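You operate a simulated robot arm through the tools that you are given. There is no shell and no other tool. Be economical: measure what you need, move in short steps, check, and stop when the job is done.

You run a simulated robot arm. Do the job below in one go: nothing can be reset, and whatever is moved stays where it is left.

JOB
The green coupling drips: swap its worn washer for the black one.
Fine: bleed knob open first, shut last; the coupling waits on the free peg, then goes back; grey washer on the bench.

It is judged by the outcome, as a careful person would: the job done as asked, and still so three seconds after it is handed in. It fails if anything else is knocked over, pushed out of place, dropped, spilled or broken.

ROBOT AND FRAMES
A 7-joint arm with a two-finger parallel gripper, fixed in place. Base frame: the origin is at the foot of the arm, x ahead of it, y to its left, z up; the work surface is at about z = 0.86. Units: m, degrees, N and s.
With the tool pointing down near the work surface it reaches from about 0.36 to 0.78 m from the base axis. Its first joint turns from -166.0 to 166.0 degrees. Payload 3.91 kg.
The TCP is the grasp point between the finger pads, 0.03 m short of the fingertips. In the tool frame z runs along the fingers and y along their closing line. Largest opening 0.11 m; finger width 0.02, thickness 0.01; the body of the gripper, 0.048 by 0.112 m, starts 0.055 m behind the TCP.
Orientation is that of the tool frame in the base frame, as [roll, pitch, yaw] about the fixed x, y, z axes, in that order (R = Rz(yaw) Ry(pitch) Rx(roll)). With the fingers straight down and closing along the base's y, the tool's x points along the base's -x, its y along +y and its z along -z.

CONTROLS
- The arm moves only by the tool move_arm. Its arguments are lists of equal length, an entry for each row: "rotation": the turn, a rotation vector about the base's x, y, z in degrees, a list of three; "translation": the shift along the base's x, y, z in m, a list of three; "hand": the opening in per cent of the stroke, from 0 (shut) to 100 (fully open). In form: {"rotation": [[rx, ry, rz], ...], "translation": [[x, y, z], ...], "hand": [hand, ...]}. A call has 1 to 10 rows; each row shifts and turns the commanded pose from where the row before left it. Rows are played at 5 a second. More than 0.05 m and 8.6 degrees between two rows, or a gripper value outside its range, and nothing of the call is played. Where a pose cannot be reached the arm comes as near as it can. A force on the tool above 40 N (or 10 N above the force at the start of the call, whichever is more), or a blocked arm, ends the call early, and 0.2 s more pass. The fingers move at their own pace (about 0.153 m/s each) and stop on an object; they squeeze with about 36 N. The grip force told is the motor's: it shows also when the fingers shut on nothing. Time passes only in rows, and 0.2 s behind the last, so rows that do not move let the fingers close. The reply holds the time, the measured pose of the TCP, the force on the tool along the base axes, the opening and the grip force, in the units named above and with some noise, and new pictures: "show" is both (left out), scene, wrist or none.
- Cameras (640 x 400 px; columns grow to the right, rows downward): "scene" is fixed at [0.0506, -0.6492, 1.6824]; the picture's right is [0.98, -0.22, 0.00], its down [-0.12, -0.54, -0.83] and it looks along [0.18, 0.81, -0.55] (base axes); focal length 336 px, centre (320, 200). "wrist" rides on the gripper at [-0.036, 0, -0.057] in the tool frame; the picture's right is [0.00, -1.00, 0.00], its down [0.97, 0.00, -0.24] and it looks along [0.24, 0.00, 0.97] (tool axes); focal length 218 px, centre (320, 200).
- move_column(by): slides the trunk up (or, below 0, down) by that many m; the arm rides with it, the base frame stays. It gives what a move gives, with no picture.
- probe_pixels(camera, pixels): for up to 12 pixels [column, row] of the newest picture of that camera ("zoom" is the newest enlarged one), the place [x, y, z] in the base frame of the surface seen there, good to about 0.002 m, but the place of the scene camera against the robot may be out by one fixed shift of up to 0.012 m in any direction. No time passes.
- enlarge(camera, box): a new picture of the part [left, top, right, bottom] of that camera's present view, enlarged. No time passes.
- hand_in(): hands the job in; it is judged then, once.

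Go step by step. Measure first, check grasps and placings, and put right what went wrong. The budget is 80 turns and 120 pictures, counting those below and the enlarged ones. Unless the task says otherwise, let go and move clear before handing in, and close with one line.

The tools are called after ">>>" by a JSON object that holds its "api" and its "payload". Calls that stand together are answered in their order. move_arm: Moves the arm, as the interface text tells. Its arguments: {"type":"object","properties":{"rotation":{"type":"array"},"translation":{"type":"array"},"hand":{"type":"array"},"show":{"type":"string","enum":["both","scene","wrist","none"]}},"required":["rotation","translation","hand"]} The other tools are called the same way: move_column (by) slides the trunk up or down; probe_pixels (camera, pixels) gives the place of the surface under pixels of a picture; enlarge (camera, box) takes an enlarged picture of a part of a camera's view; hand_in () hands the job in.

At the start:

```text
time_s: 0.0
position: [0.3444, 0.2944, 1.281]
ee_rot: [179.9, -0.1, -180.0]
ft_force: [0.2, 0.2, 0.9]
gripper_width: 0.1102
grasp_force: 0.1
trunk travel left (down, up): [-0.575, 0.035]
```

scene: 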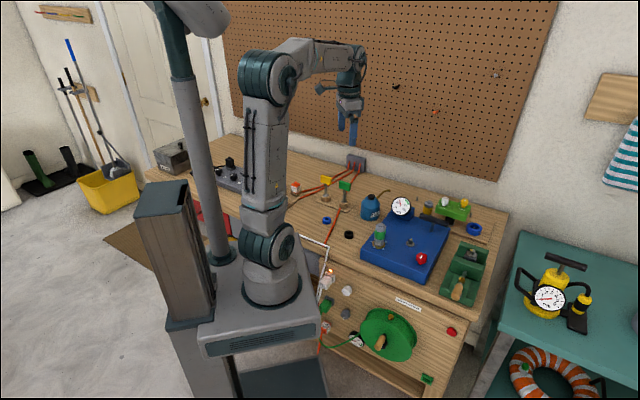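
wrist: 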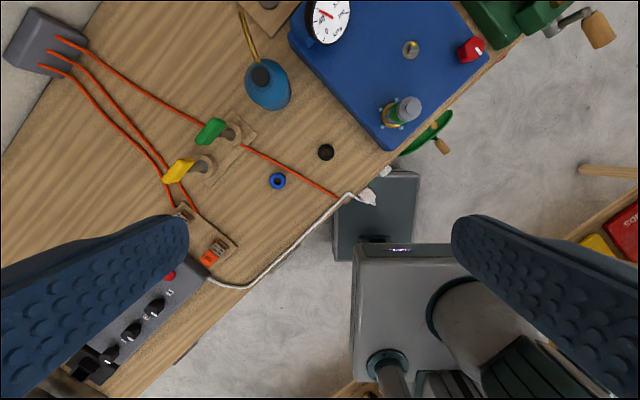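

The scene shows a blue plate with a green coupling near (380,237), a peg near (410,243), a red knob (421,258), and a black washer (349,235). I'll enlarge these and probe them.

>>> {"api": "enlarge", "payload": {"camera": "scene", "box": [310, 170, 510, 300]}}

>>> {"api": "enlarge", "payload": {"camera": "wrist", "box": [230, 0, 530, 190]}}

>>> {"api": "probe_pixels", "payload": {"camera": "wrist", "pixels": [[326, 152], [278, 181], [410, 105], [392, 115], [411, 49], [470, 50], [480, 43], [440, 90], [390, 142], [292, 37]]}}

```text
3.08 times, centred on (410, 235) of scene
```

zoom: 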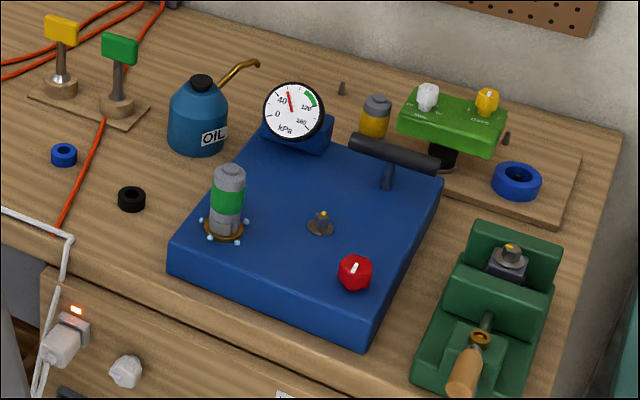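

```text
2.11 times, centred on (380, 95) of wrist
```

zoom: 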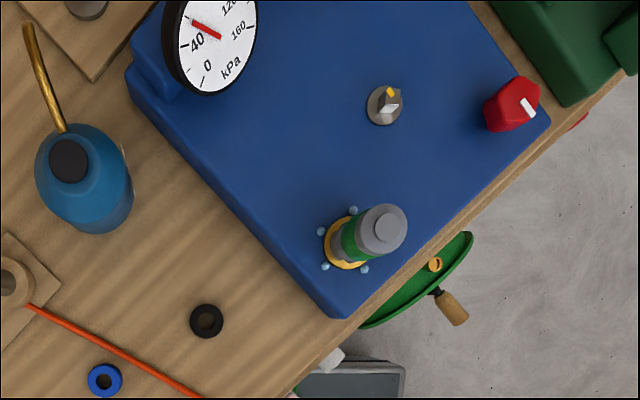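

```text
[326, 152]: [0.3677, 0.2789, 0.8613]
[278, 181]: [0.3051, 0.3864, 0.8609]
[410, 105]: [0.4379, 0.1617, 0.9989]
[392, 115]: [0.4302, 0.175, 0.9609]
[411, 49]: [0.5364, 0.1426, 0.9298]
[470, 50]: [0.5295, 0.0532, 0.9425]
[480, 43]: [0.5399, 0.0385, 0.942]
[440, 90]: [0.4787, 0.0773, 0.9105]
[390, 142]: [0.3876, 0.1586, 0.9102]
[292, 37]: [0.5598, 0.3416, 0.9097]
```

The blue housing top is at z≈0.91 and the coupling top at ≈1.0. I can't yet tell the peg from the knob, so I'll move the wrist camera over the housing for a closer look.

>>> {"api": "move_arm", "payload": {"rotation": [[0, 0, 0], [0, 0, 0], [0, 0, 0], [0, 0, 0], [0, 0, 0]], "translation": [[0.04, -0.03, 0], [0.04, -0.03, 0], [0.04, -0.03, 0], [0.04, -0.03, 0], [0.02, -0.02, 0]], "hand": [100, 100, 100, 100, 100], "show": "wrist"}}

>>> {"api": "enlarge", "payload": {"camera": "wrist", "box": [200, 40, 440, 190]}}

>>> {"api": "enlarge", "payload": {"camera": "scene", "box": [410, 185, 510, 250]}}

>>> {"api": "enlarge", "payload": {"camera": "scene", "box": [360, 210, 440, 270]}}

```text
time_s: 1.2
position: [0.5273, 0.1527, 1.2815]
ee_rot: [179.9, 0.0, 179.9]
ft_force: [0.5, 0.1, -0.4]
gripper_width: 0.11
grasp_force: 0.0
trunk travel left (down, up): [-0.575, 0.035]
```

wrist: 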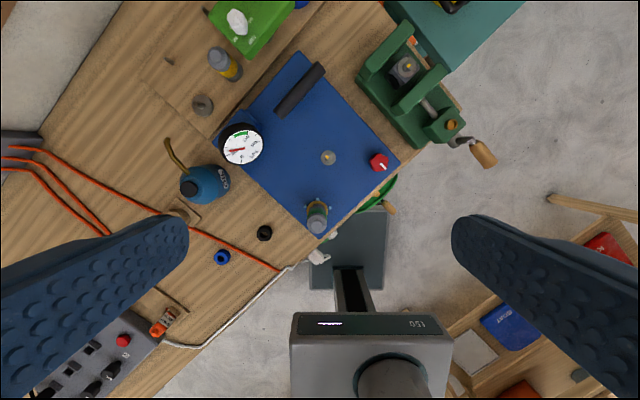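

```text
2.67 times, centred on (320, 115) of wrist
```

zoom: 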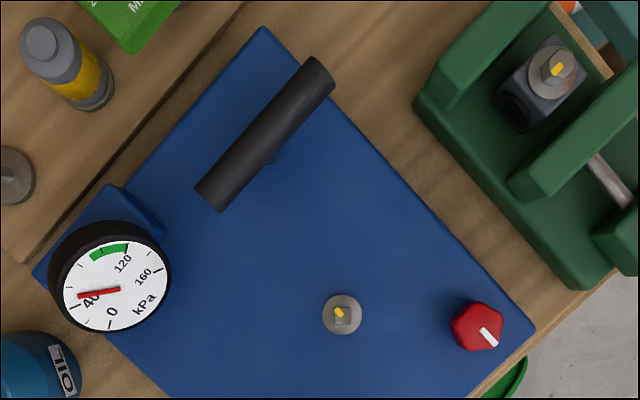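

```text
6.15 times, centred on (460, 218) of scene
```

zoom: 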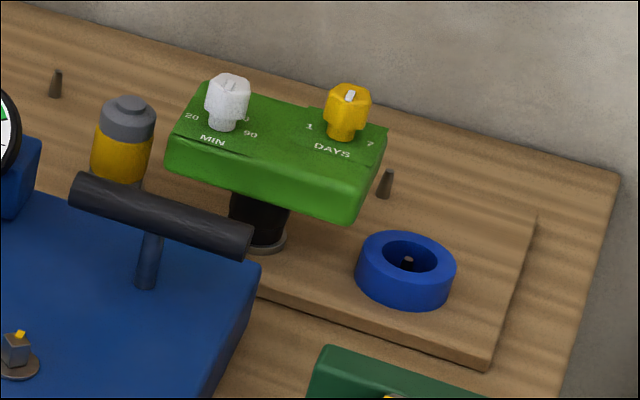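

```text
6.67 times, centred on (400, 240) of scene
```

zoom: 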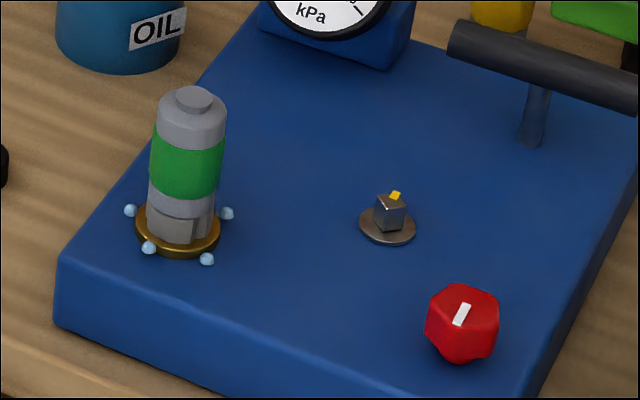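

The red knob has a white pointer, and there is a disc-shaped peg next to the yellow coupling at (203,104) in the wrist view. I'll probe the key points.

>>> {"api": "probe_pixels", "payload": {"camera": "wrist", "pixels": [[203, 103], [195, 108], [190, 95], [217, 53], [235, 72], [170, 62], [328, 157], [380, 162], [383, 165], [316, 210], [264, 233], [316, 228]]}}

>>> {"api": "enlarge", "payload": {"camera": "wrist", "box": [150, 30, 270, 110]}}

>>> {"api": "enlarge", "payload": {"camera": "wrist", "box": [230, 140, 410, 260]}}

```text
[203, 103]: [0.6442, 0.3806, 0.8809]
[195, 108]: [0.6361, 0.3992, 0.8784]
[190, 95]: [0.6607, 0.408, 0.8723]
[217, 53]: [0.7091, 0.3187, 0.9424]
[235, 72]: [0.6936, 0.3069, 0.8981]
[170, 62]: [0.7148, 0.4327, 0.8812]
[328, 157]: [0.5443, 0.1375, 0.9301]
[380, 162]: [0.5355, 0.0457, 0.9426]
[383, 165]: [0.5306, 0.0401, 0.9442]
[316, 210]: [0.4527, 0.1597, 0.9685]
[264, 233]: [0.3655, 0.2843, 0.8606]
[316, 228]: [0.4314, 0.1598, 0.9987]
```

```text
5.00 times, centred on (210, 70) of wrist
```

zoom: 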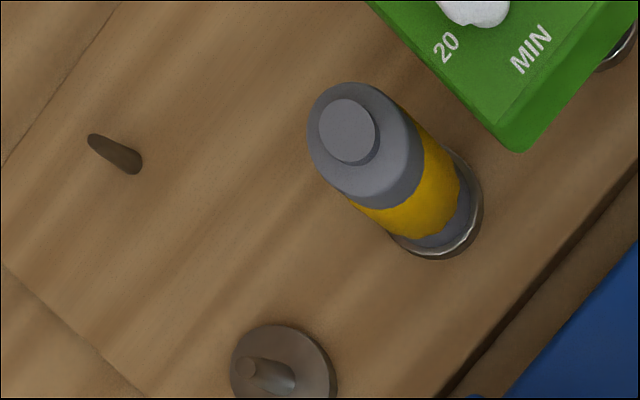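

```text
3.33 times, centred on (320, 200) of wrist
```

zoom: 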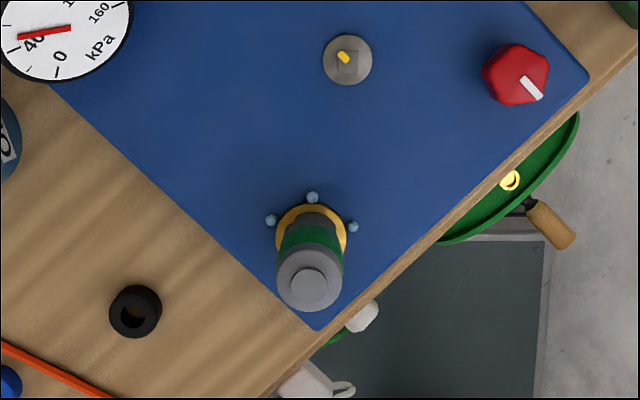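

The free peg is the disc with a pin at about (0.645,0.385), beside the yellow coupling. I'll go above the red knob (about 0.535,0.044) to see its orientation.

>>> {"api": "move_arm", "payload": {"rotation": [[0, 0, 0], [0, 0, 0], [0, 0, 0], [0, 0, 0], [0, 0, 0]], "translation": [[0.002, -0.0216, -0.036], [0.002, -0.0216, -0.036], [0.002, -0.0216, -0.036], [0.002, -0.0216, -0.036], [0.0, -0.0216, -0.036]], "hand": [100, 100, 100, 100, 100]}}

>>> {"api": "enlarge", "payload": {"camera": "wrist", "box": [260, 120, 380, 200]}}

>>> {"api": "enlarge", "payload": {"camera": "scene", "box": [370, 185, 450, 275]}}

```text
time_s: 2.4
position: [0.5342, 0.0457, 1.1005]
ee_rot: [180.0, 0.1, -180.0]
ft_force: [0.3, 1.1, -0.4]
gripper_width: 0.1097
grasp_force: 0.0
trunk travel left (down, up): [-0.575, 0.035]
```

scene: 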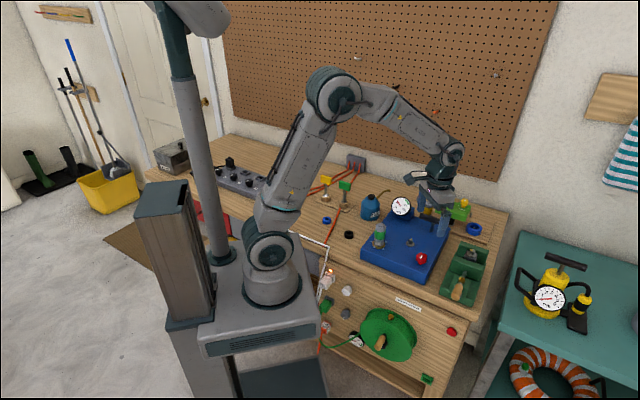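
wrist: 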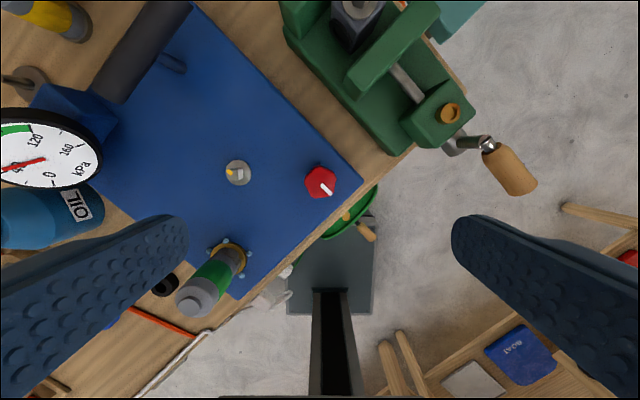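

```text
5.00 times, centred on (320, 160) of wrist
```

zoom: 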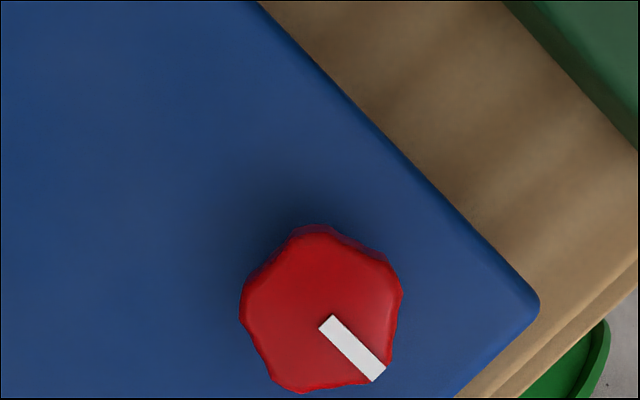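

```text
4.44 times, centred on (410, 230) of scene
```

zoom: 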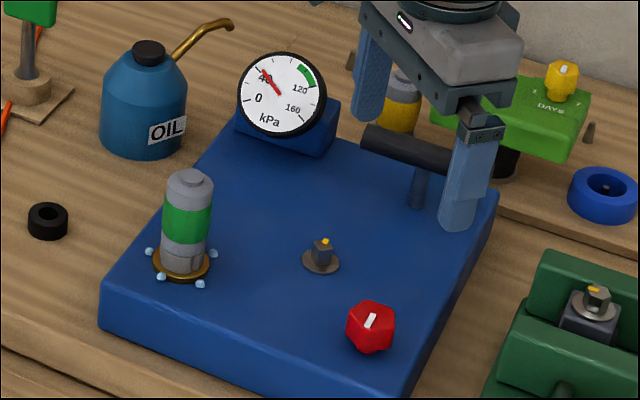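

I'll probe the knob's top edges and its pointer, and the stub and coupling as well.

>>> {"api": "probe_pixels", "payload": {"camera": "wrist", "pixels": [[324, 182], [310, 182], [338, 183], [322, 167], [320, 196], [326, 185], [334, 194], [355, 182], [310, 255], [237, 172], [242, 243], [208, 252]]}}

```text
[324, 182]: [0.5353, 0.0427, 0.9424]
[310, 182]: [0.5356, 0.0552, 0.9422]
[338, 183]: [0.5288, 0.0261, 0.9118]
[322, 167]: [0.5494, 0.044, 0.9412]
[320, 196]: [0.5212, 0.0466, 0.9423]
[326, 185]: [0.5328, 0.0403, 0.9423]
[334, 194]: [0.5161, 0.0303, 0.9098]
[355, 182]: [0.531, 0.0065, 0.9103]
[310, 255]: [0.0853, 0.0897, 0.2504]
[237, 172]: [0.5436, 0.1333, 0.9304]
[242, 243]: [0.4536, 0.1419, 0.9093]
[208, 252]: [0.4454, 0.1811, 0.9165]
```

The knob centre is at (0.5355,0.0435) with its top at 0.943 and its pointer at about -137° in base. I'll turn the fingers to close along the pointer line, and descend partway.

>>> {"api": "move_arm", "payload": {"rotation": [[0, 0, -7.8], [0, 0, -7.8], [0, 0, -7.8], [0, 0, -7.8], [0, 0, -7.8], [0, 0, -7.8]], "translation": [[0.0005, -0.001, -0.02], [0.0005, -0.001, -0.02], [0, 0, -0.02], [0, 0, -0.02], [0, 0, -0.015], [0, 0, 0]], "hand": [60, 60, 60, 60, 60, 60]}}

```text
time_s: 3.8
position: [0.533, 0.0444, 1.0075]
ee_rot: [180.0, 0.0, 133.1]
ft_force: [0.0, 0.3, 0.3]
gripper_width: 0.0658
grasp_force: 0.1
trunk travel left (down, up): [-0.575, 0.035]
```

scene: 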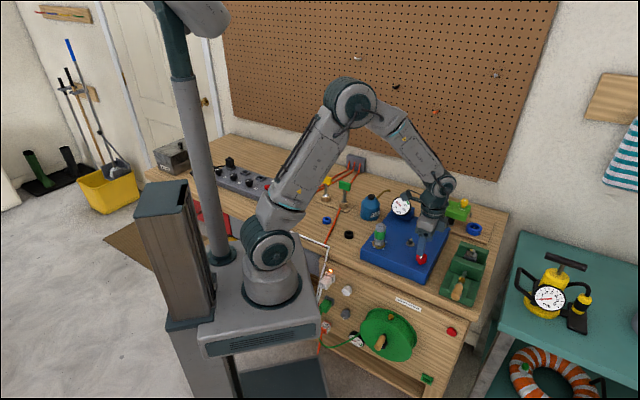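
wrist: 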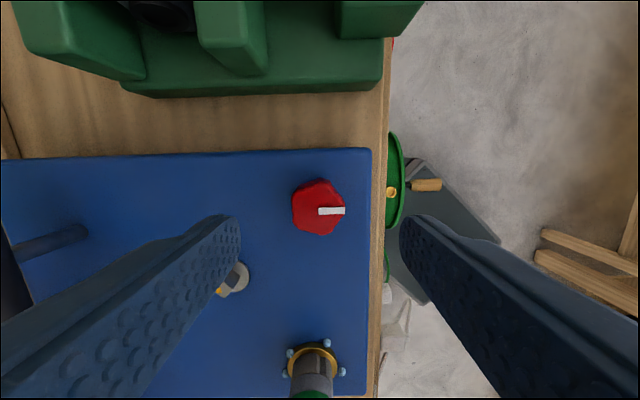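

The pointer is now horizontal in the wrist view at (331,211), so the fingers are aligned. I'll descend and close on the knob.

>>> {"api": "move_arm", "payload": {"rotation": [[0, 0, 0], [0, 0, 0], [0, 0, 0], [0, 0, 0], [0, 0, 0], [0, 0, 0]], "translation": [[0.001, -0.001, -0.02], [0.001, 0, -0.02], [0, 0, -0.02], [0, 0, 0], [0, 0, 0], [0, 0, 0]], "hand": [60, 60, 60, 60, 0, 0]}}

```text
time_s: 5.2
position: [0.5358, 0.0454, 0.9451]
ee_rot: [-180.0, 0.1, 133.2]
ft_force: [3.5, 3.0, 0.4]
gripper_width: 0.0335
grasp_force: 45.5
trunk travel left (down, up): [-0.575, 0.035]
```

scene: 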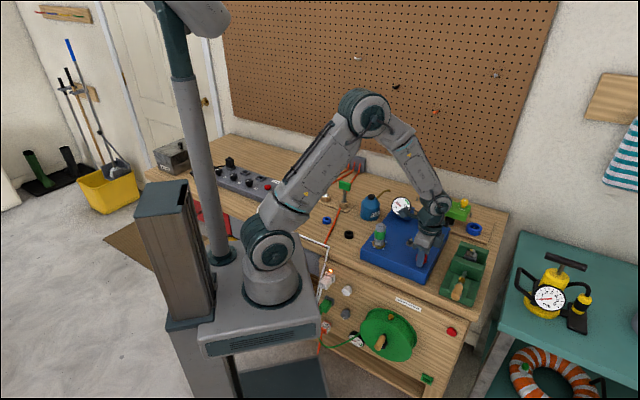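
wrist: 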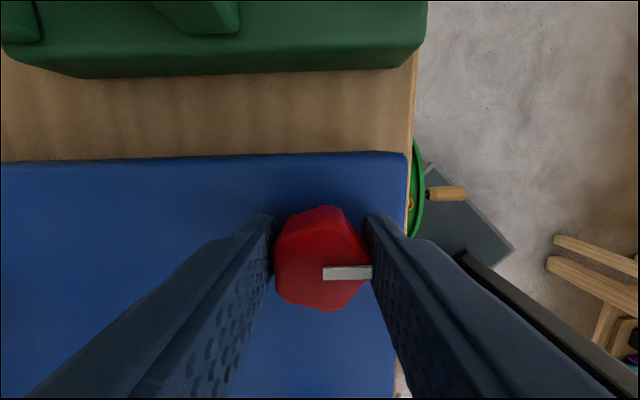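

The knob is gripped at 33.5 mm. I'll turn it counter-clockwise about 40° and watch the gauge.

>>> {"api": "move_arm", "payload": {"rotation": [[0, 0, 8], [0, 0, 8], [0, 0, 8], [0, 0, 8], [0, 0, 8]], "translation": [[0, 0, 0], [0, 0, 0], [0, 0, 0], [0, 0, 0], [0, 0, 0]], "hand": [0, 0, 0, 0, 0], "show": "wrist"}}

>>> {"api": "enlarge", "payload": {"camera": "scene", "box": [370, 185, 450, 275]}}

```text
time_s: 6.4
position: [0.5368, 0.0452, 0.9462]
ee_rot: [-180.0, 0.0, 173.4]
ft_force: [8.9, 15.8, -0.7]
gripper_width: 0.0338
grasp_force: 45.0
trunk travel left (down, up): [-0.575, 0.035]
```

wrist: 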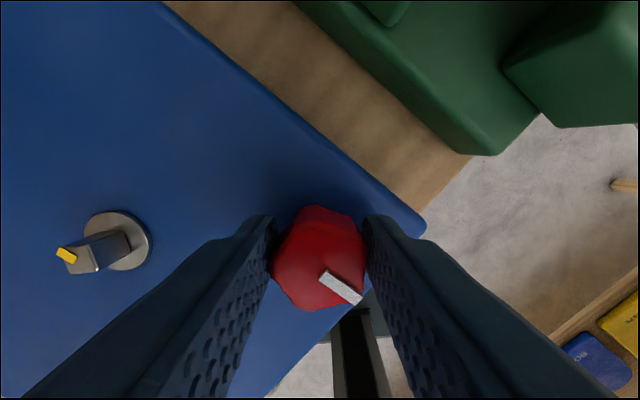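

```text
4.44 times, centred on (410, 230) of scene
```

zoom: 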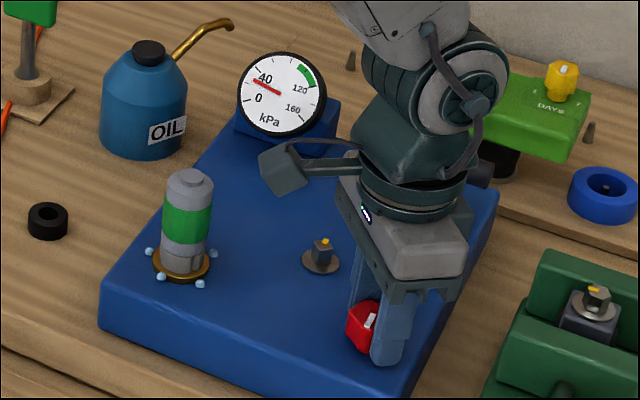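

The knob seems to have slipped mostly in the fingers, yet the gauge fell to about 30. I'll look more closely.

>>> {"api": "enlarge", "payload": {"camera": "wrist", "box": [220, 180, 420, 320]}}

>>> {"api": "enlarge", "payload": {"camera": "scene", "box": [385, 190, 425, 220]}}

>>> {"api": "probe_pixels", "payload": {"camera": "wrist", "pixels": [[325, 275], [357, 299], [320, 250], [300, 250], [345, 250]]}}

```text
2.86 times, centred on (320, 250) of wrist
```

zoom: 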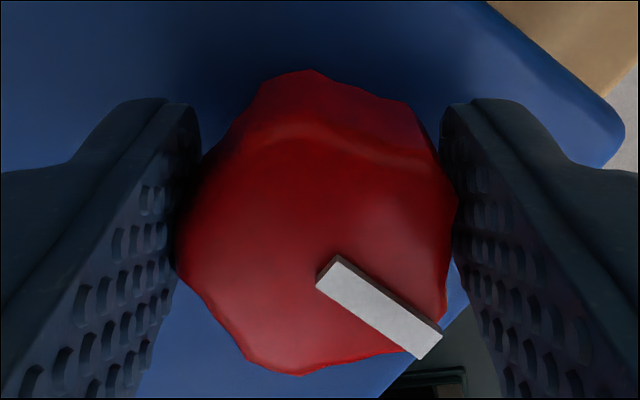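

```text
13.33 times, centred on (405, 205) of scene
```

zoom: 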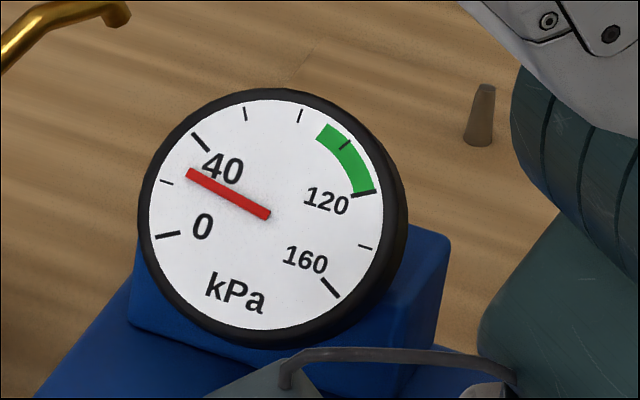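

```text
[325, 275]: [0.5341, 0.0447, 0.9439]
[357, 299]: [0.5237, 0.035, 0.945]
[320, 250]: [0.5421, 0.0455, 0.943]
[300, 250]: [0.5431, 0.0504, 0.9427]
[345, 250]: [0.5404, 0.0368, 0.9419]
```

The pointer is still at about -137°, so the fingers slipped and counter-clockwise looks blocked. I'll try clockwise with the same grip and see whether the knob follows.

>>> {"api": "move_arm", "payload": {"rotation": [[0, 0, -7], [0, 0, -7], [0, 0, -7], [0, 0, 0]], "translation": [[0, 0, 0], [0, 0, 0], [0, 0, 0], [0, 0, 0]], "hand": [0, 0, 0, 0], "show": "wrist"}}

>>> {"api": "enlarge", "payload": {"camera": "scene", "box": [385, 190, 425, 220]}}

```text
time_s: 7.4
position: [0.5361, 0.0437, 0.9474]
ee_rot: [-179.9, 0.1, 152.0]
ft_force: [11.1, 14.8, 4.2]
gripper_width: 0.0338
grasp_force: 45.3
trunk travel left (down, up): [-0.575, 0.035]
```

wrist: 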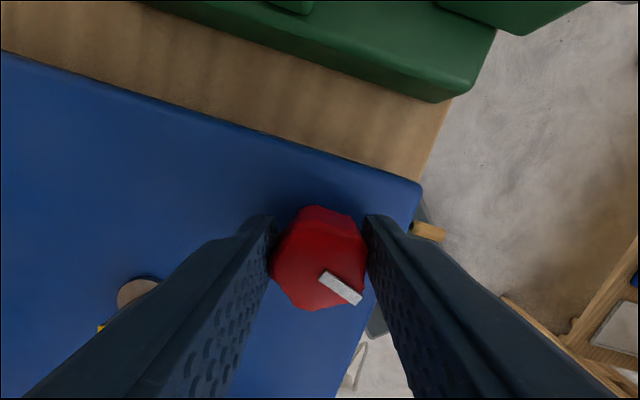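

```text
13.33 times, centred on (405, 205) of scene
```

zoom: 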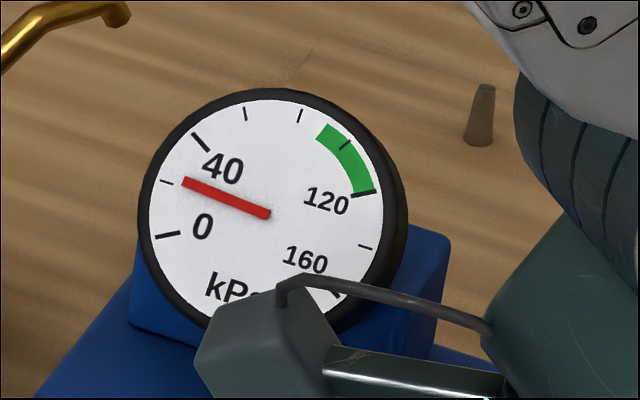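

Now the knob follows: it opens clockwise, and the gauge is falling. I'll continue clockwise toward 90° in total.

>>> {"api": "move_arm", "payload": {"rotation": [[0, 0, -8], [0, 0, -8], [0, 0, -8], [0, 0, -8], [0, 0, -8], [0, 0, -8], [0, 0, -8], [0, 0, -8], [0, 0, -5], [0, 0, 0]], "translation": [[0, 0, 0], [0, 0, 0], [0, 0, 0], [0, 0, 0], [0, 0, 0], [0, 0, 0], [0, 0, 0], [0, 0, 0], [0, 0, 0], [0, 0, 0]], "hand": [0, 0, 0, 0, 0, 0, 0, 0, 0, 0]}}

>>> {"api": "enlarge", "payload": {"camera": "scene", "box": [385, 190, 425, 220]}}

```text
time_s: 9.6
position: [0.5346, 0.0431, 0.9483]
ee_rot: [-179.7, 0.1, 83.1]
ft_force: [-15.4, 0.3, -12.6]
gripper_width: 0.0337
grasp_force: 44.6
trunk travel left (down, up): [-0.575, 0.035]
```

scene: 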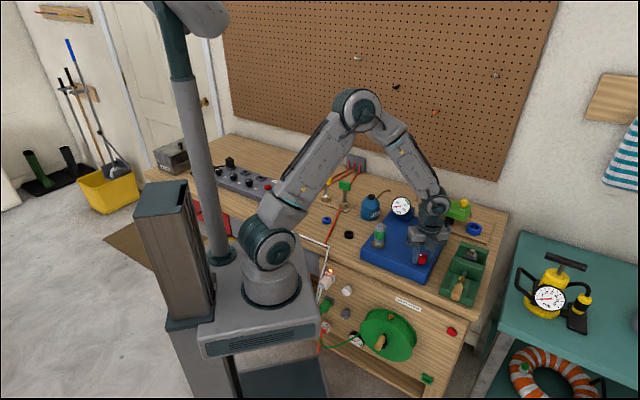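
wrist: 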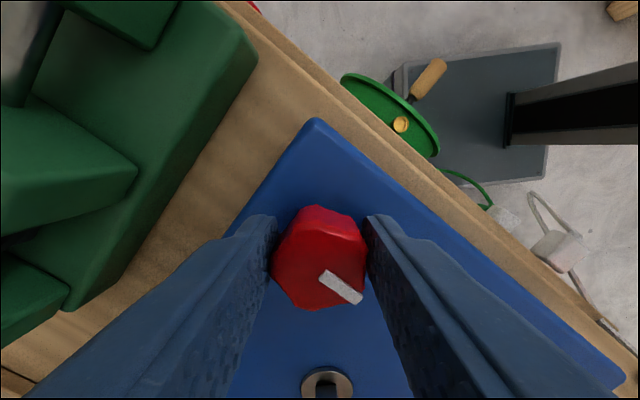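

```text
13.33 times, centred on (405, 205) of scene
```

zoom: 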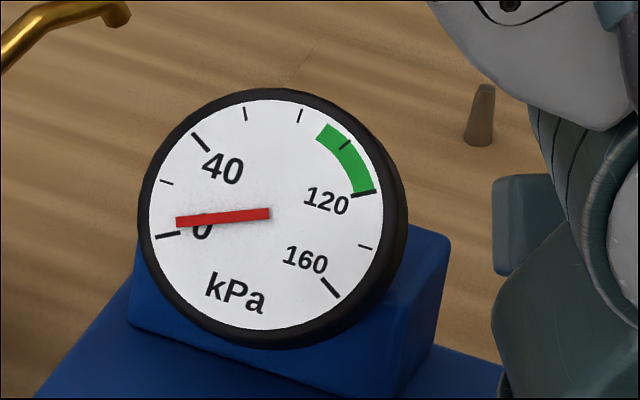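

The knob has followed about 90° clockwise and the gauge is nearly at 0. I'll turn a little more to check for a stop, then release and rise.

>>> {"api": "move_arm", "payload": {"rotation": [[0, 0, -8], [0, 0, -8], [0, 0, 0]], "translation": [[0, 0, 0], [0, 0, 0], [0, 0, 0]], "hand": [0, 0, 0], "show": "wrist"}}

>>> {"api": "enlarge", "payload": {"camera": "scene", "box": [385, 190, 425, 220]}}

```text
time_s: 10.4
position: [0.5335, 0.0424, 0.9484]
ee_rot: [-179.9, -0.1, 67.2]
ft_force: [-25.6, -1.6, -4.5]
gripper_width: 0.0331
grasp_force: 45.1
trunk travel left (down, up): [-0.575, 0.035]
```

wrist: 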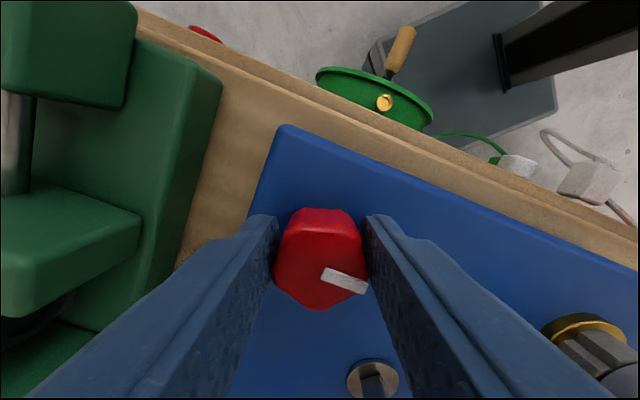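

```text
13.33 times, centred on (405, 205) of scene
```

zoom: 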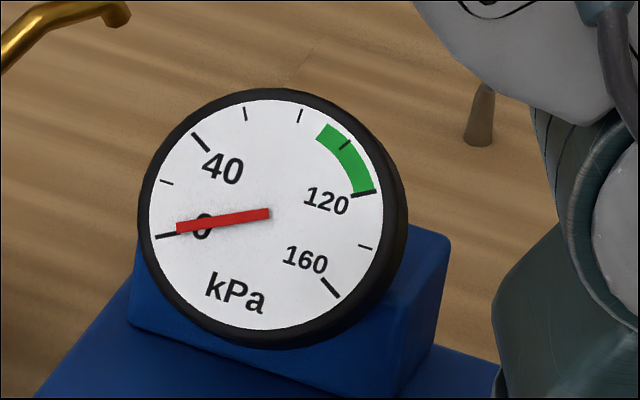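

The knob reached its stop at about 90° and pressure is 0, so the bleed is open. I'll release, rise, and turn back toward yaw 135°.

>>> {"api": "move_arm", "payload": {"rotation": [[0, 0, 0], [0, 0, 0], [0, 0, 0], [0, 0, 0], [0, 0, 0]], "translation": [[0, 0, 0], [0, 0, 0], [0, 0, 0.04], [0, 0, 0.04], [0, 0, 0.04]], "hand": [60, 60, 60, 60, 60], "show": "none"}}

>>> {"api": "move_arm", "payload": {"rotation": [[0, 0, 8], [0, 0, 8], [0, 0, 8], [0, 0, 8], [0, 0, 8], [0, 0, 7], [0, 0, 7], [0, 0, 7], [0, 0, 7], [0, 0, 0]], "translation": [[0, 0.01, 0.015], [0, 0.01, 0.015], [0, 0.01, 0.015], [-0.01, 0.01, 0.015], [-0.01, 0.01, 0.015], [-0.01, 0.01, 0.015], [-0.01, 0.01, 0.015], [-0.01, 0.01, 0], [0, 0.01, 0], [0, 0, 0]], "hand": [60, 60, 60, 60, 60, 60, 60, 60, 60, 60]}}

>>> {"api": "enlarge", "payload": {"camera": "scene", "box": [350, 210, 430, 270]}}

```text
time_s: 11.6
position: [0.5352, 0.0421, 1.0677]
ee_rot: [-179.9, 0.0, 67.2]
ft_force: [0.3, -0.9, -0.2]
gripper_width: 0.0661
grasp_force: 0.1
trunk travel left (down, up): [-0.575, 0.035]
```

```text
time_s: 13.8
position: [0.4847, 0.1337, 1.1733]
ee_rot: [180.0, 0.0, 135.3]
ft_force: [-0.6, -0.3, 0.2]
gripper_width: 0.0662
grasp_force: 0.1
trunk travel left (down, up): [-0.575, 0.035]
```

scene: 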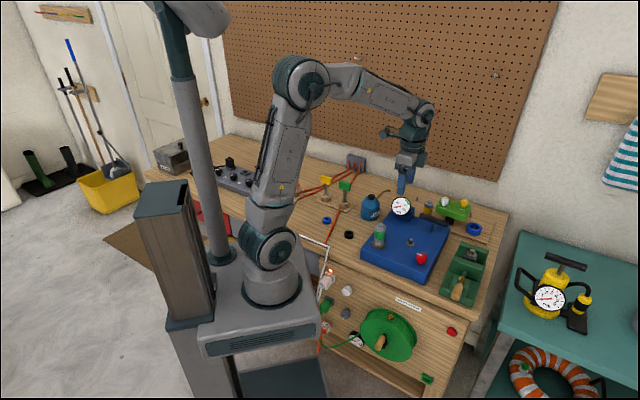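
wrist: 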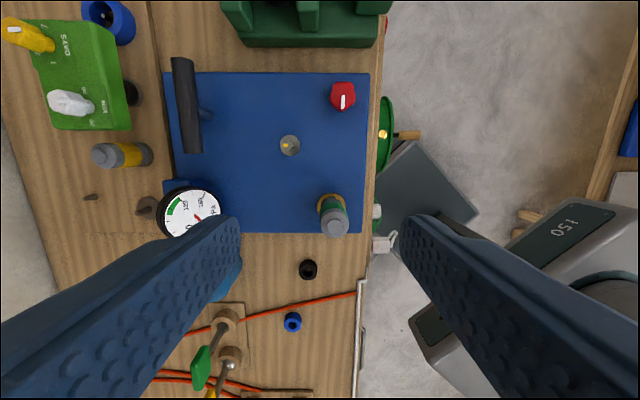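

```text
6.67 times, centred on (390, 240) of scene
```

zoom: 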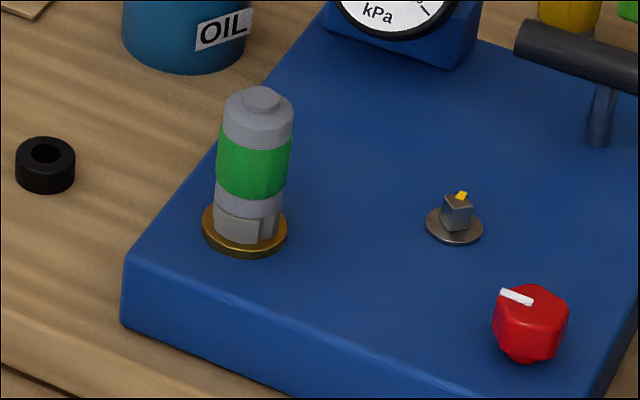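

Drips have stopped and the knob now points the other way. I'll zoom on the coupling, peg and gauge surroundings, and probe them.

>>> {"api": "probe_pixels", "payload": {"camera": "wrist", "pixels": [[334, 228], [322, 225], [347, 226], [335, 237], [330, 196], [319, 207], [343, 203], [144, 206], [108, 155], [190, 210], [166, 190], [308, 270]]}}

>>> {"api": "enlarge", "payload": {"camera": "wrist", "box": [290, 180, 370, 250]}}

>>> {"api": "enlarge", "payload": {"camera": "wrist", "box": [80, 130, 240, 250]}}

```text
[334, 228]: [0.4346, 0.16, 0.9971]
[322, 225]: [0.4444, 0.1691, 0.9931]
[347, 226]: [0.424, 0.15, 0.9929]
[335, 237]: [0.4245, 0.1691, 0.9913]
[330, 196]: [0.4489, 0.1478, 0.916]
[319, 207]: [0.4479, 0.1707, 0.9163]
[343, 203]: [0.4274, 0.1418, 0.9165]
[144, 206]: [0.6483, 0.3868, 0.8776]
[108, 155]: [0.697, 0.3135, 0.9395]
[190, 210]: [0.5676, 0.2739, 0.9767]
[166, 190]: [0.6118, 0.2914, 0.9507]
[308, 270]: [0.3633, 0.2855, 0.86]
```

```text
5.71 times, centred on (330, 215) of wrist
```

zoom: 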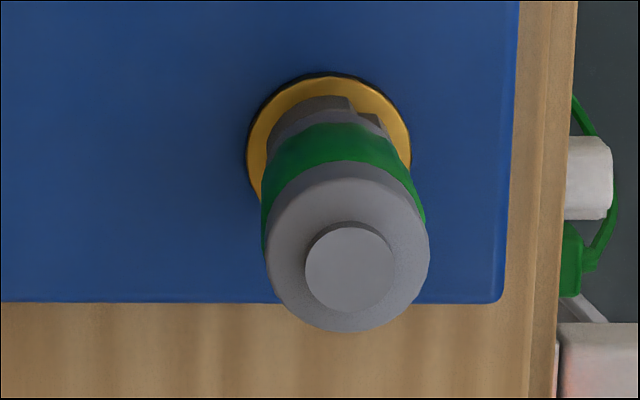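

```text
3.33 times, centred on (160, 190) of wrist
```

zoom: 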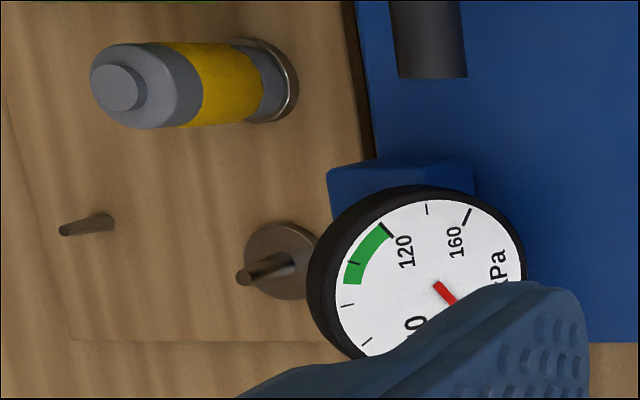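

The coupling's skirt shows a slot, maybe a bayonet. I'll zoom further on it and on the yellow one.

>>> {"api": "enlarge", "payload": {"camera": "scene", "box": [365, 215, 397, 253]}}

>>> {"api": "enlarge", "payload": {"camera": "scene", "box": [415, 190, 450, 225]}}

```text
10.53 times, centred on (381, 234) of scene
```

zoom: 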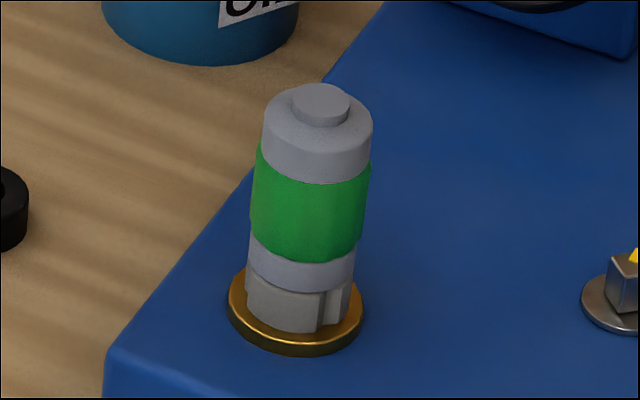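

```text
11.43 times, centred on (432, 208) of scene
```

zoom: 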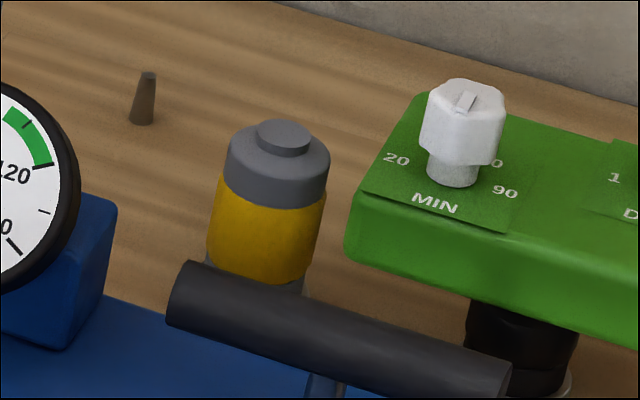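

I'll align above the coupling (axis ≈ 0.434,0.160) at yaw 90°, so that the grip also suits the peg between gauge and yellow coupling.

>>> {"api": "move_arm", "payload": {"rotation": [[0, 0, -7.5], [0, 0, -7.5], [0, 0, -7.5], [0, 0, -7.5], [0, 0, -7.5], [0, 0, -7.5], [0, 0, 0]], "translation": [[-0.01, 0.005, -0.02], [-0.01, 0.005, -0.02], [-0.01, 0.005, -0.02], [-0.01, 0.005, -0.02], [-0.01, 0.005, -0.02], [-0.001, 0.001, 0], [0, 0, 0]], "hand": [60, 60, 60, 60, 60, 60, 60], "show": "wrist"}}

>>> {"api": "enlarge", "payload": {"camera": "wrist", "box": [250, 160, 390, 260]}}

```text
time_s: 15.4
position: [0.4344, 0.16, 1.0721]
ee_rot: [-179.9, 0.0, 90.0]
ft_force: [0.6, 0.2, 0.7]
gripper_width: 0.0658
grasp_force: 0.1
trunk travel left (down, up): [-0.575, 0.035]
```

wrist: 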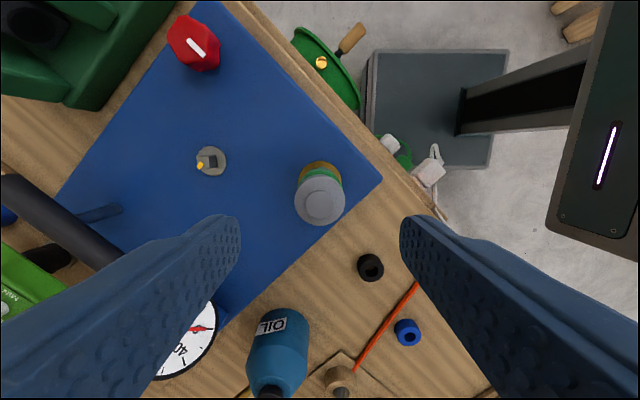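

```text
4.00 times, centred on (320, 210) of wrist
```

zoom: 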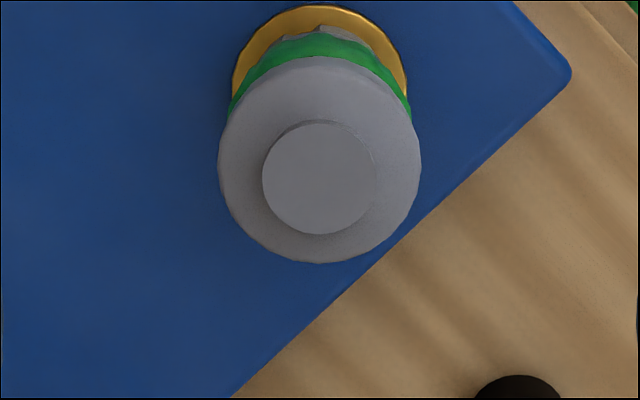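

Aligned (cap at (320,205), as expected). I'll descend to the green band and grip.

>>> {"api": "move_arm", "payload": {"rotation": [[0, 0, 0], [0, 0, 0], [0, 0, 0], [0, 0, 0], [0, 0, 0], [0, 0, 0]], "translation": [[0, 0, -0.035], [0, 0, -0.035], [0, 0, -0.035], [0, 0, 0], [0, 0, 0], [0, 0, 0]], "hand": [60, 60, 60, 60, 0, 0]}}

>>> {"api": "enlarge", "payload": {"camera": "scene", "box": [350, 205, 410, 255]}}

```text
time_s: 16.8
position: [0.4366, 0.1588, 0.9686]
ee_rot: [180.0, -0.1, 90.2]
ft_force: [-1.2, -0.7, -0.9]
gripper_width: 0.0333
grasp_force: 36.0
trunk travel left (down, up): [-0.575, 0.035]
```

scene: 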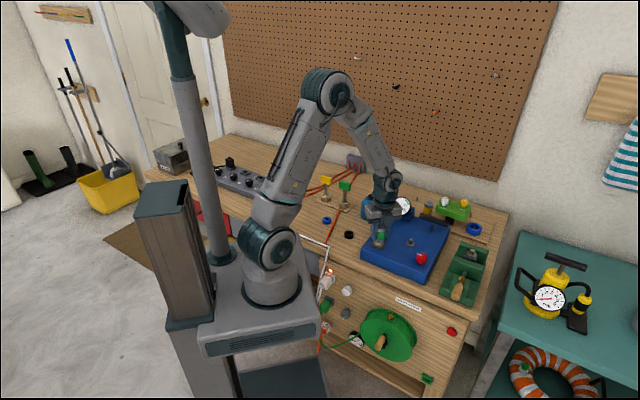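
wrist: 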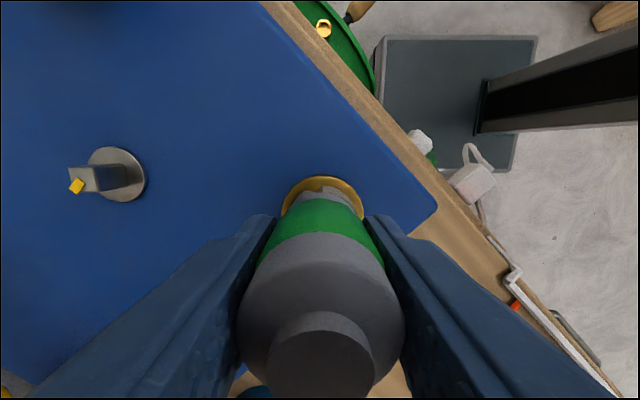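

```text
8.00 times, centred on (380, 230) of scene
```

zoom: 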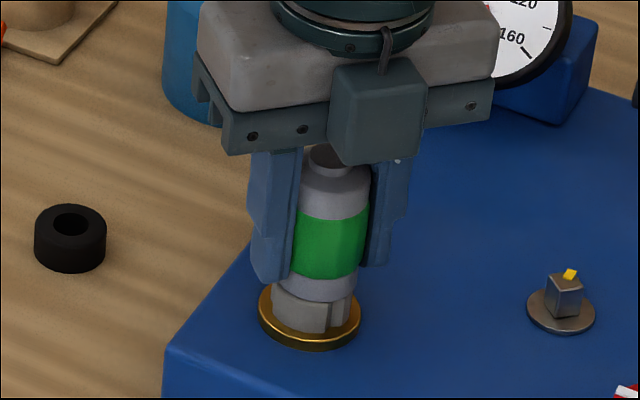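

Gripped at 33 mm. I'll try a gentle 6 mm lift to learn whether it is held.

>>> {"api": "move_arm", "payload": {"rotation": [[0, 0, 0], [0, 0, 0], [0, 0, 0]], "translation": [[0, 0, 0.003], [0, 0, 0.003], [0, 0, 0]], "hand": [0, 0, 0], "show": "none"}}

>>> {"api": "enlarge", "payload": {"camera": "scene", "box": [350, 205, 410, 255]}}

```text
time_s: 17.6
position: [0.4357, 0.1589, 0.9733]
ee_rot: [180.0, 0.0, 90.2]
ft_force: [1.0, -0.6, -2.3]
gripper_width: 0.0331
grasp_force: 35.4
trunk travel left (down, up): [-0.575, 0.035]
```

```text
8.00 times, centred on (380, 230) of scene
```

zoom: 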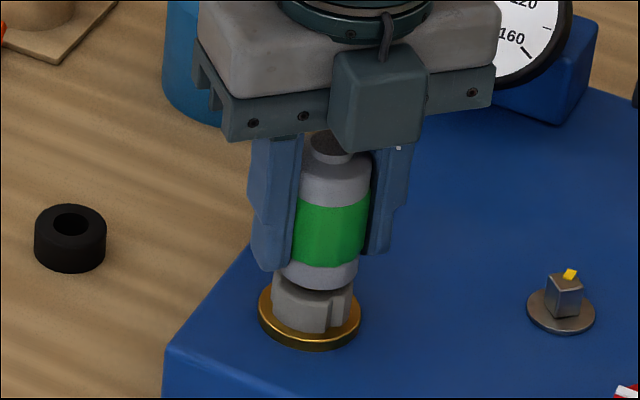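

It lifts freely, leaving a grey piece on the seat. I'll lift it clear.

>>> {"api": "move_arm", "payload": {"rotation": [[0, 0, 0], [0, 0, 0], [0, 0, 0], [0, 0, 0], [0, 0, 0], [0, 0, 0]], "translation": [[0, 0, 0.01], [0, 0, 0.02], [0, 0, 0.03], [0, 0, 0.03], [0, 0, 0.03], [0, 0, 0.02]], "hand": [0, 0, 0, 0, 0, 0]}}

>>> {"api": "enlarge", "payload": {"camera": "scene", "box": [350, 200, 410, 255]}}

```text
time_s: 19.0
position: [0.4347, 0.1595, 1.1136]
ee_rot: [-180.0, 0.1, 90.1]
ft_force: [-0.4, 0.1, -0.5]
gripper_width: 0.0333
grasp_force: 36.4
trunk travel left (down, up): [-0.575, 0.035]
```

scene: 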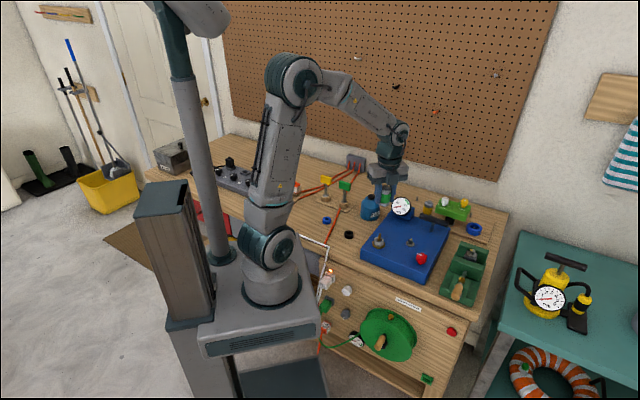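
wrist: 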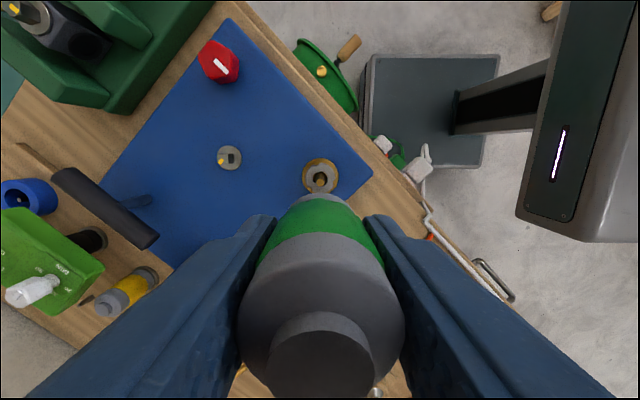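

```text
7.27 times, centred on (380, 228) of scene
```

zoom: 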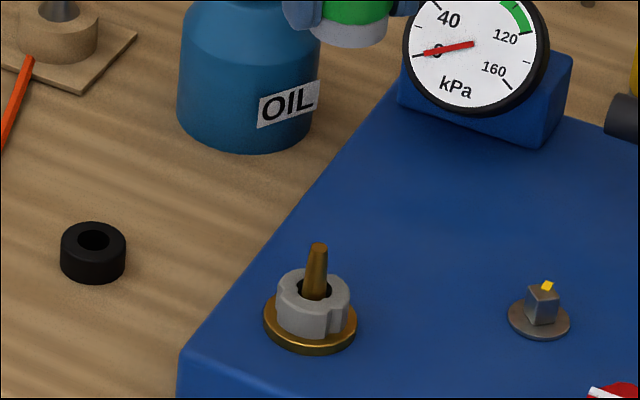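

The grey washer sits on a brass pin and the coupling simply slides off. I'll carry the coupling high, turning to yaw 175° so the camera looks ahead at the free peg.

>>> {"api": "move_arm", "payload": {"rotation": [[0, 0, 8.5], [0, 0, 8.5], [0, 0, 8.5], [0, 0, 8.5], [0, 0, 8.5], [0, 0, 8.5], [0, 0, 8.5], [0, 0, 8.5], [0, 0, 8.5], [0, 0, 8.5]], "translation": [[0.0105, 0.02, 0.004], [0.0105, 0.02, 0.004], [0.0105, 0.02, 0.004], [0.0105, 0.02, 0.004], [0.0105, 0.02, 0.004], [0.0105, 0.02, 0.004], [0.0105, 0.02, 0], [0.0105, 0.02, 0], [0.0105, 0.02, 0], [0.0105, 0.02, 0]], "hand": [0, 0, 0, 0, 0, 0, 0, 0, 0, 0]}}

```text
time_s: 21.2
position: [0.5407, 0.3608, 1.1379]
ee_rot: [-179.8, 0.1, 175.3]
ft_force: [-0.4, -0.8, -0.4]
gripper_width: 0.0332
grasp_force: 36.4
trunk travel left (down, up): [-0.575, 0.035]
```

scene: 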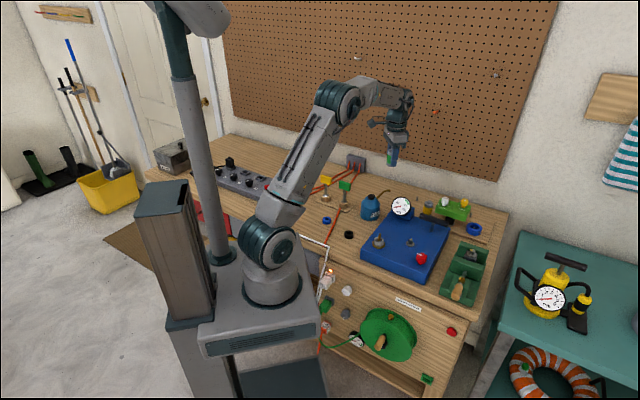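
wrist: 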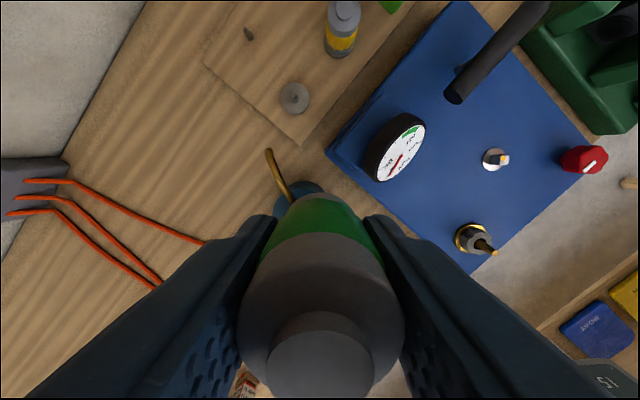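

>>> {"api": "enlarge", "payload": {"camera": "wrist", "box": [260, 70, 340, 120]}}

>>> {"api": "probe_pixels", "payload": {"camera": "wrist", "pixels": [[294, 98], [281, 97], [308, 98], [295, 83], [294, 112], [297, 91], [340, 40], [385, 180], [420, 122], [372, 160], [245, 30], [325, 148]]}}

```text
8.00 times, centred on (300, 95) of wrist
```

zoom: 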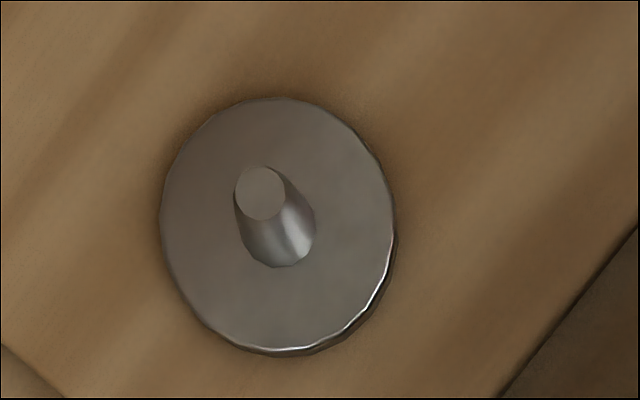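

```text
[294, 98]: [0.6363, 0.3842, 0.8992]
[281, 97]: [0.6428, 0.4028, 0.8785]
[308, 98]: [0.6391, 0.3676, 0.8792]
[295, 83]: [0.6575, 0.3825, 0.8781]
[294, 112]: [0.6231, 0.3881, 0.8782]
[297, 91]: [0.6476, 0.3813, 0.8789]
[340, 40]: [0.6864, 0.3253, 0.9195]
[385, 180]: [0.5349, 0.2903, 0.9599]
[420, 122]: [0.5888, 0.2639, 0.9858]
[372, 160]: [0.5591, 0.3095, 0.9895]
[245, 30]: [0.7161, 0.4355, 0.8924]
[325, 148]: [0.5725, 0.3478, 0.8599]
```

The peg disc is centred at (0.640,0.385) with top 0.878 and a tapered pin to about 0.90. I'll move over it and come down to just above the pin.

>>> {"api": "move_arm", "payload": {"rotation": [[0, 0, 0], [0, 0, 0], [0, 0, 0], [0, 0, 0], [0, 0, 0], [0, 0, 0], [0, 0, 0]], "translation": [[0.034, 0.008, 0], [0.034, 0.008, 0], [0.032, 0.008, 0], [0, 0, -0.045], [0, 0, -0.045], [0, 0, -0.045], [0, 0, -0.015]], "hand": [0, 0, 0, 0, 0, 0, 0]}}

>>> {"api": "enlarge", "payload": {"camera": "scene", "box": [370, 170, 450, 230]}}

```text
time_s: 22.8
position: [0.64, 0.3842, 0.9861]
ee_rot: [-179.9, 0.0, 175.3]
ft_force: [0.0, 0.7, -0.9]
gripper_width: 0.0332
grasp_force: 35.2
trunk travel left (down, up): [-0.575, 0.035]
```

scene: 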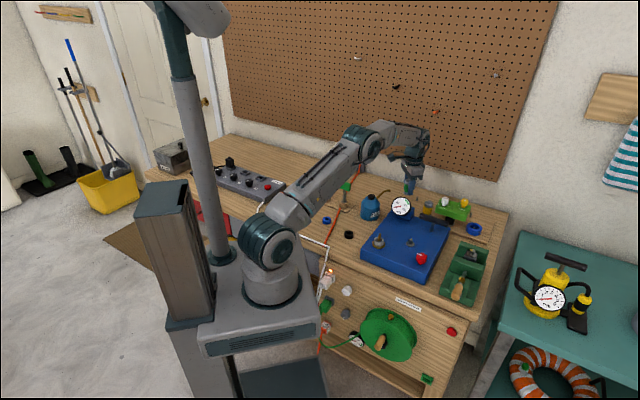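
wrist: 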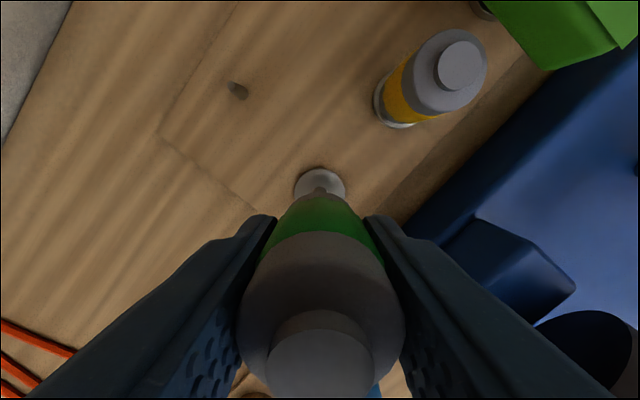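

```text
6.67 times, centred on (410, 200) of scene
```

zoom: 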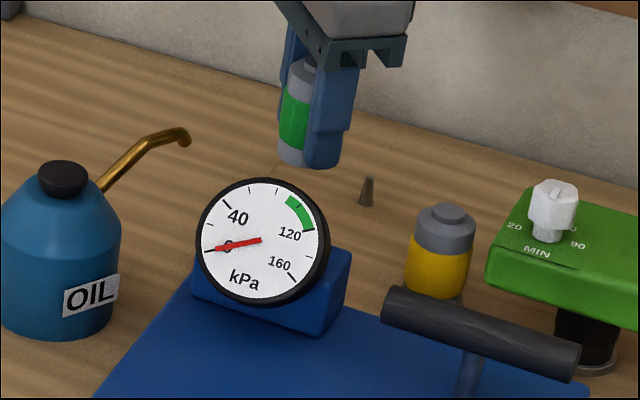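

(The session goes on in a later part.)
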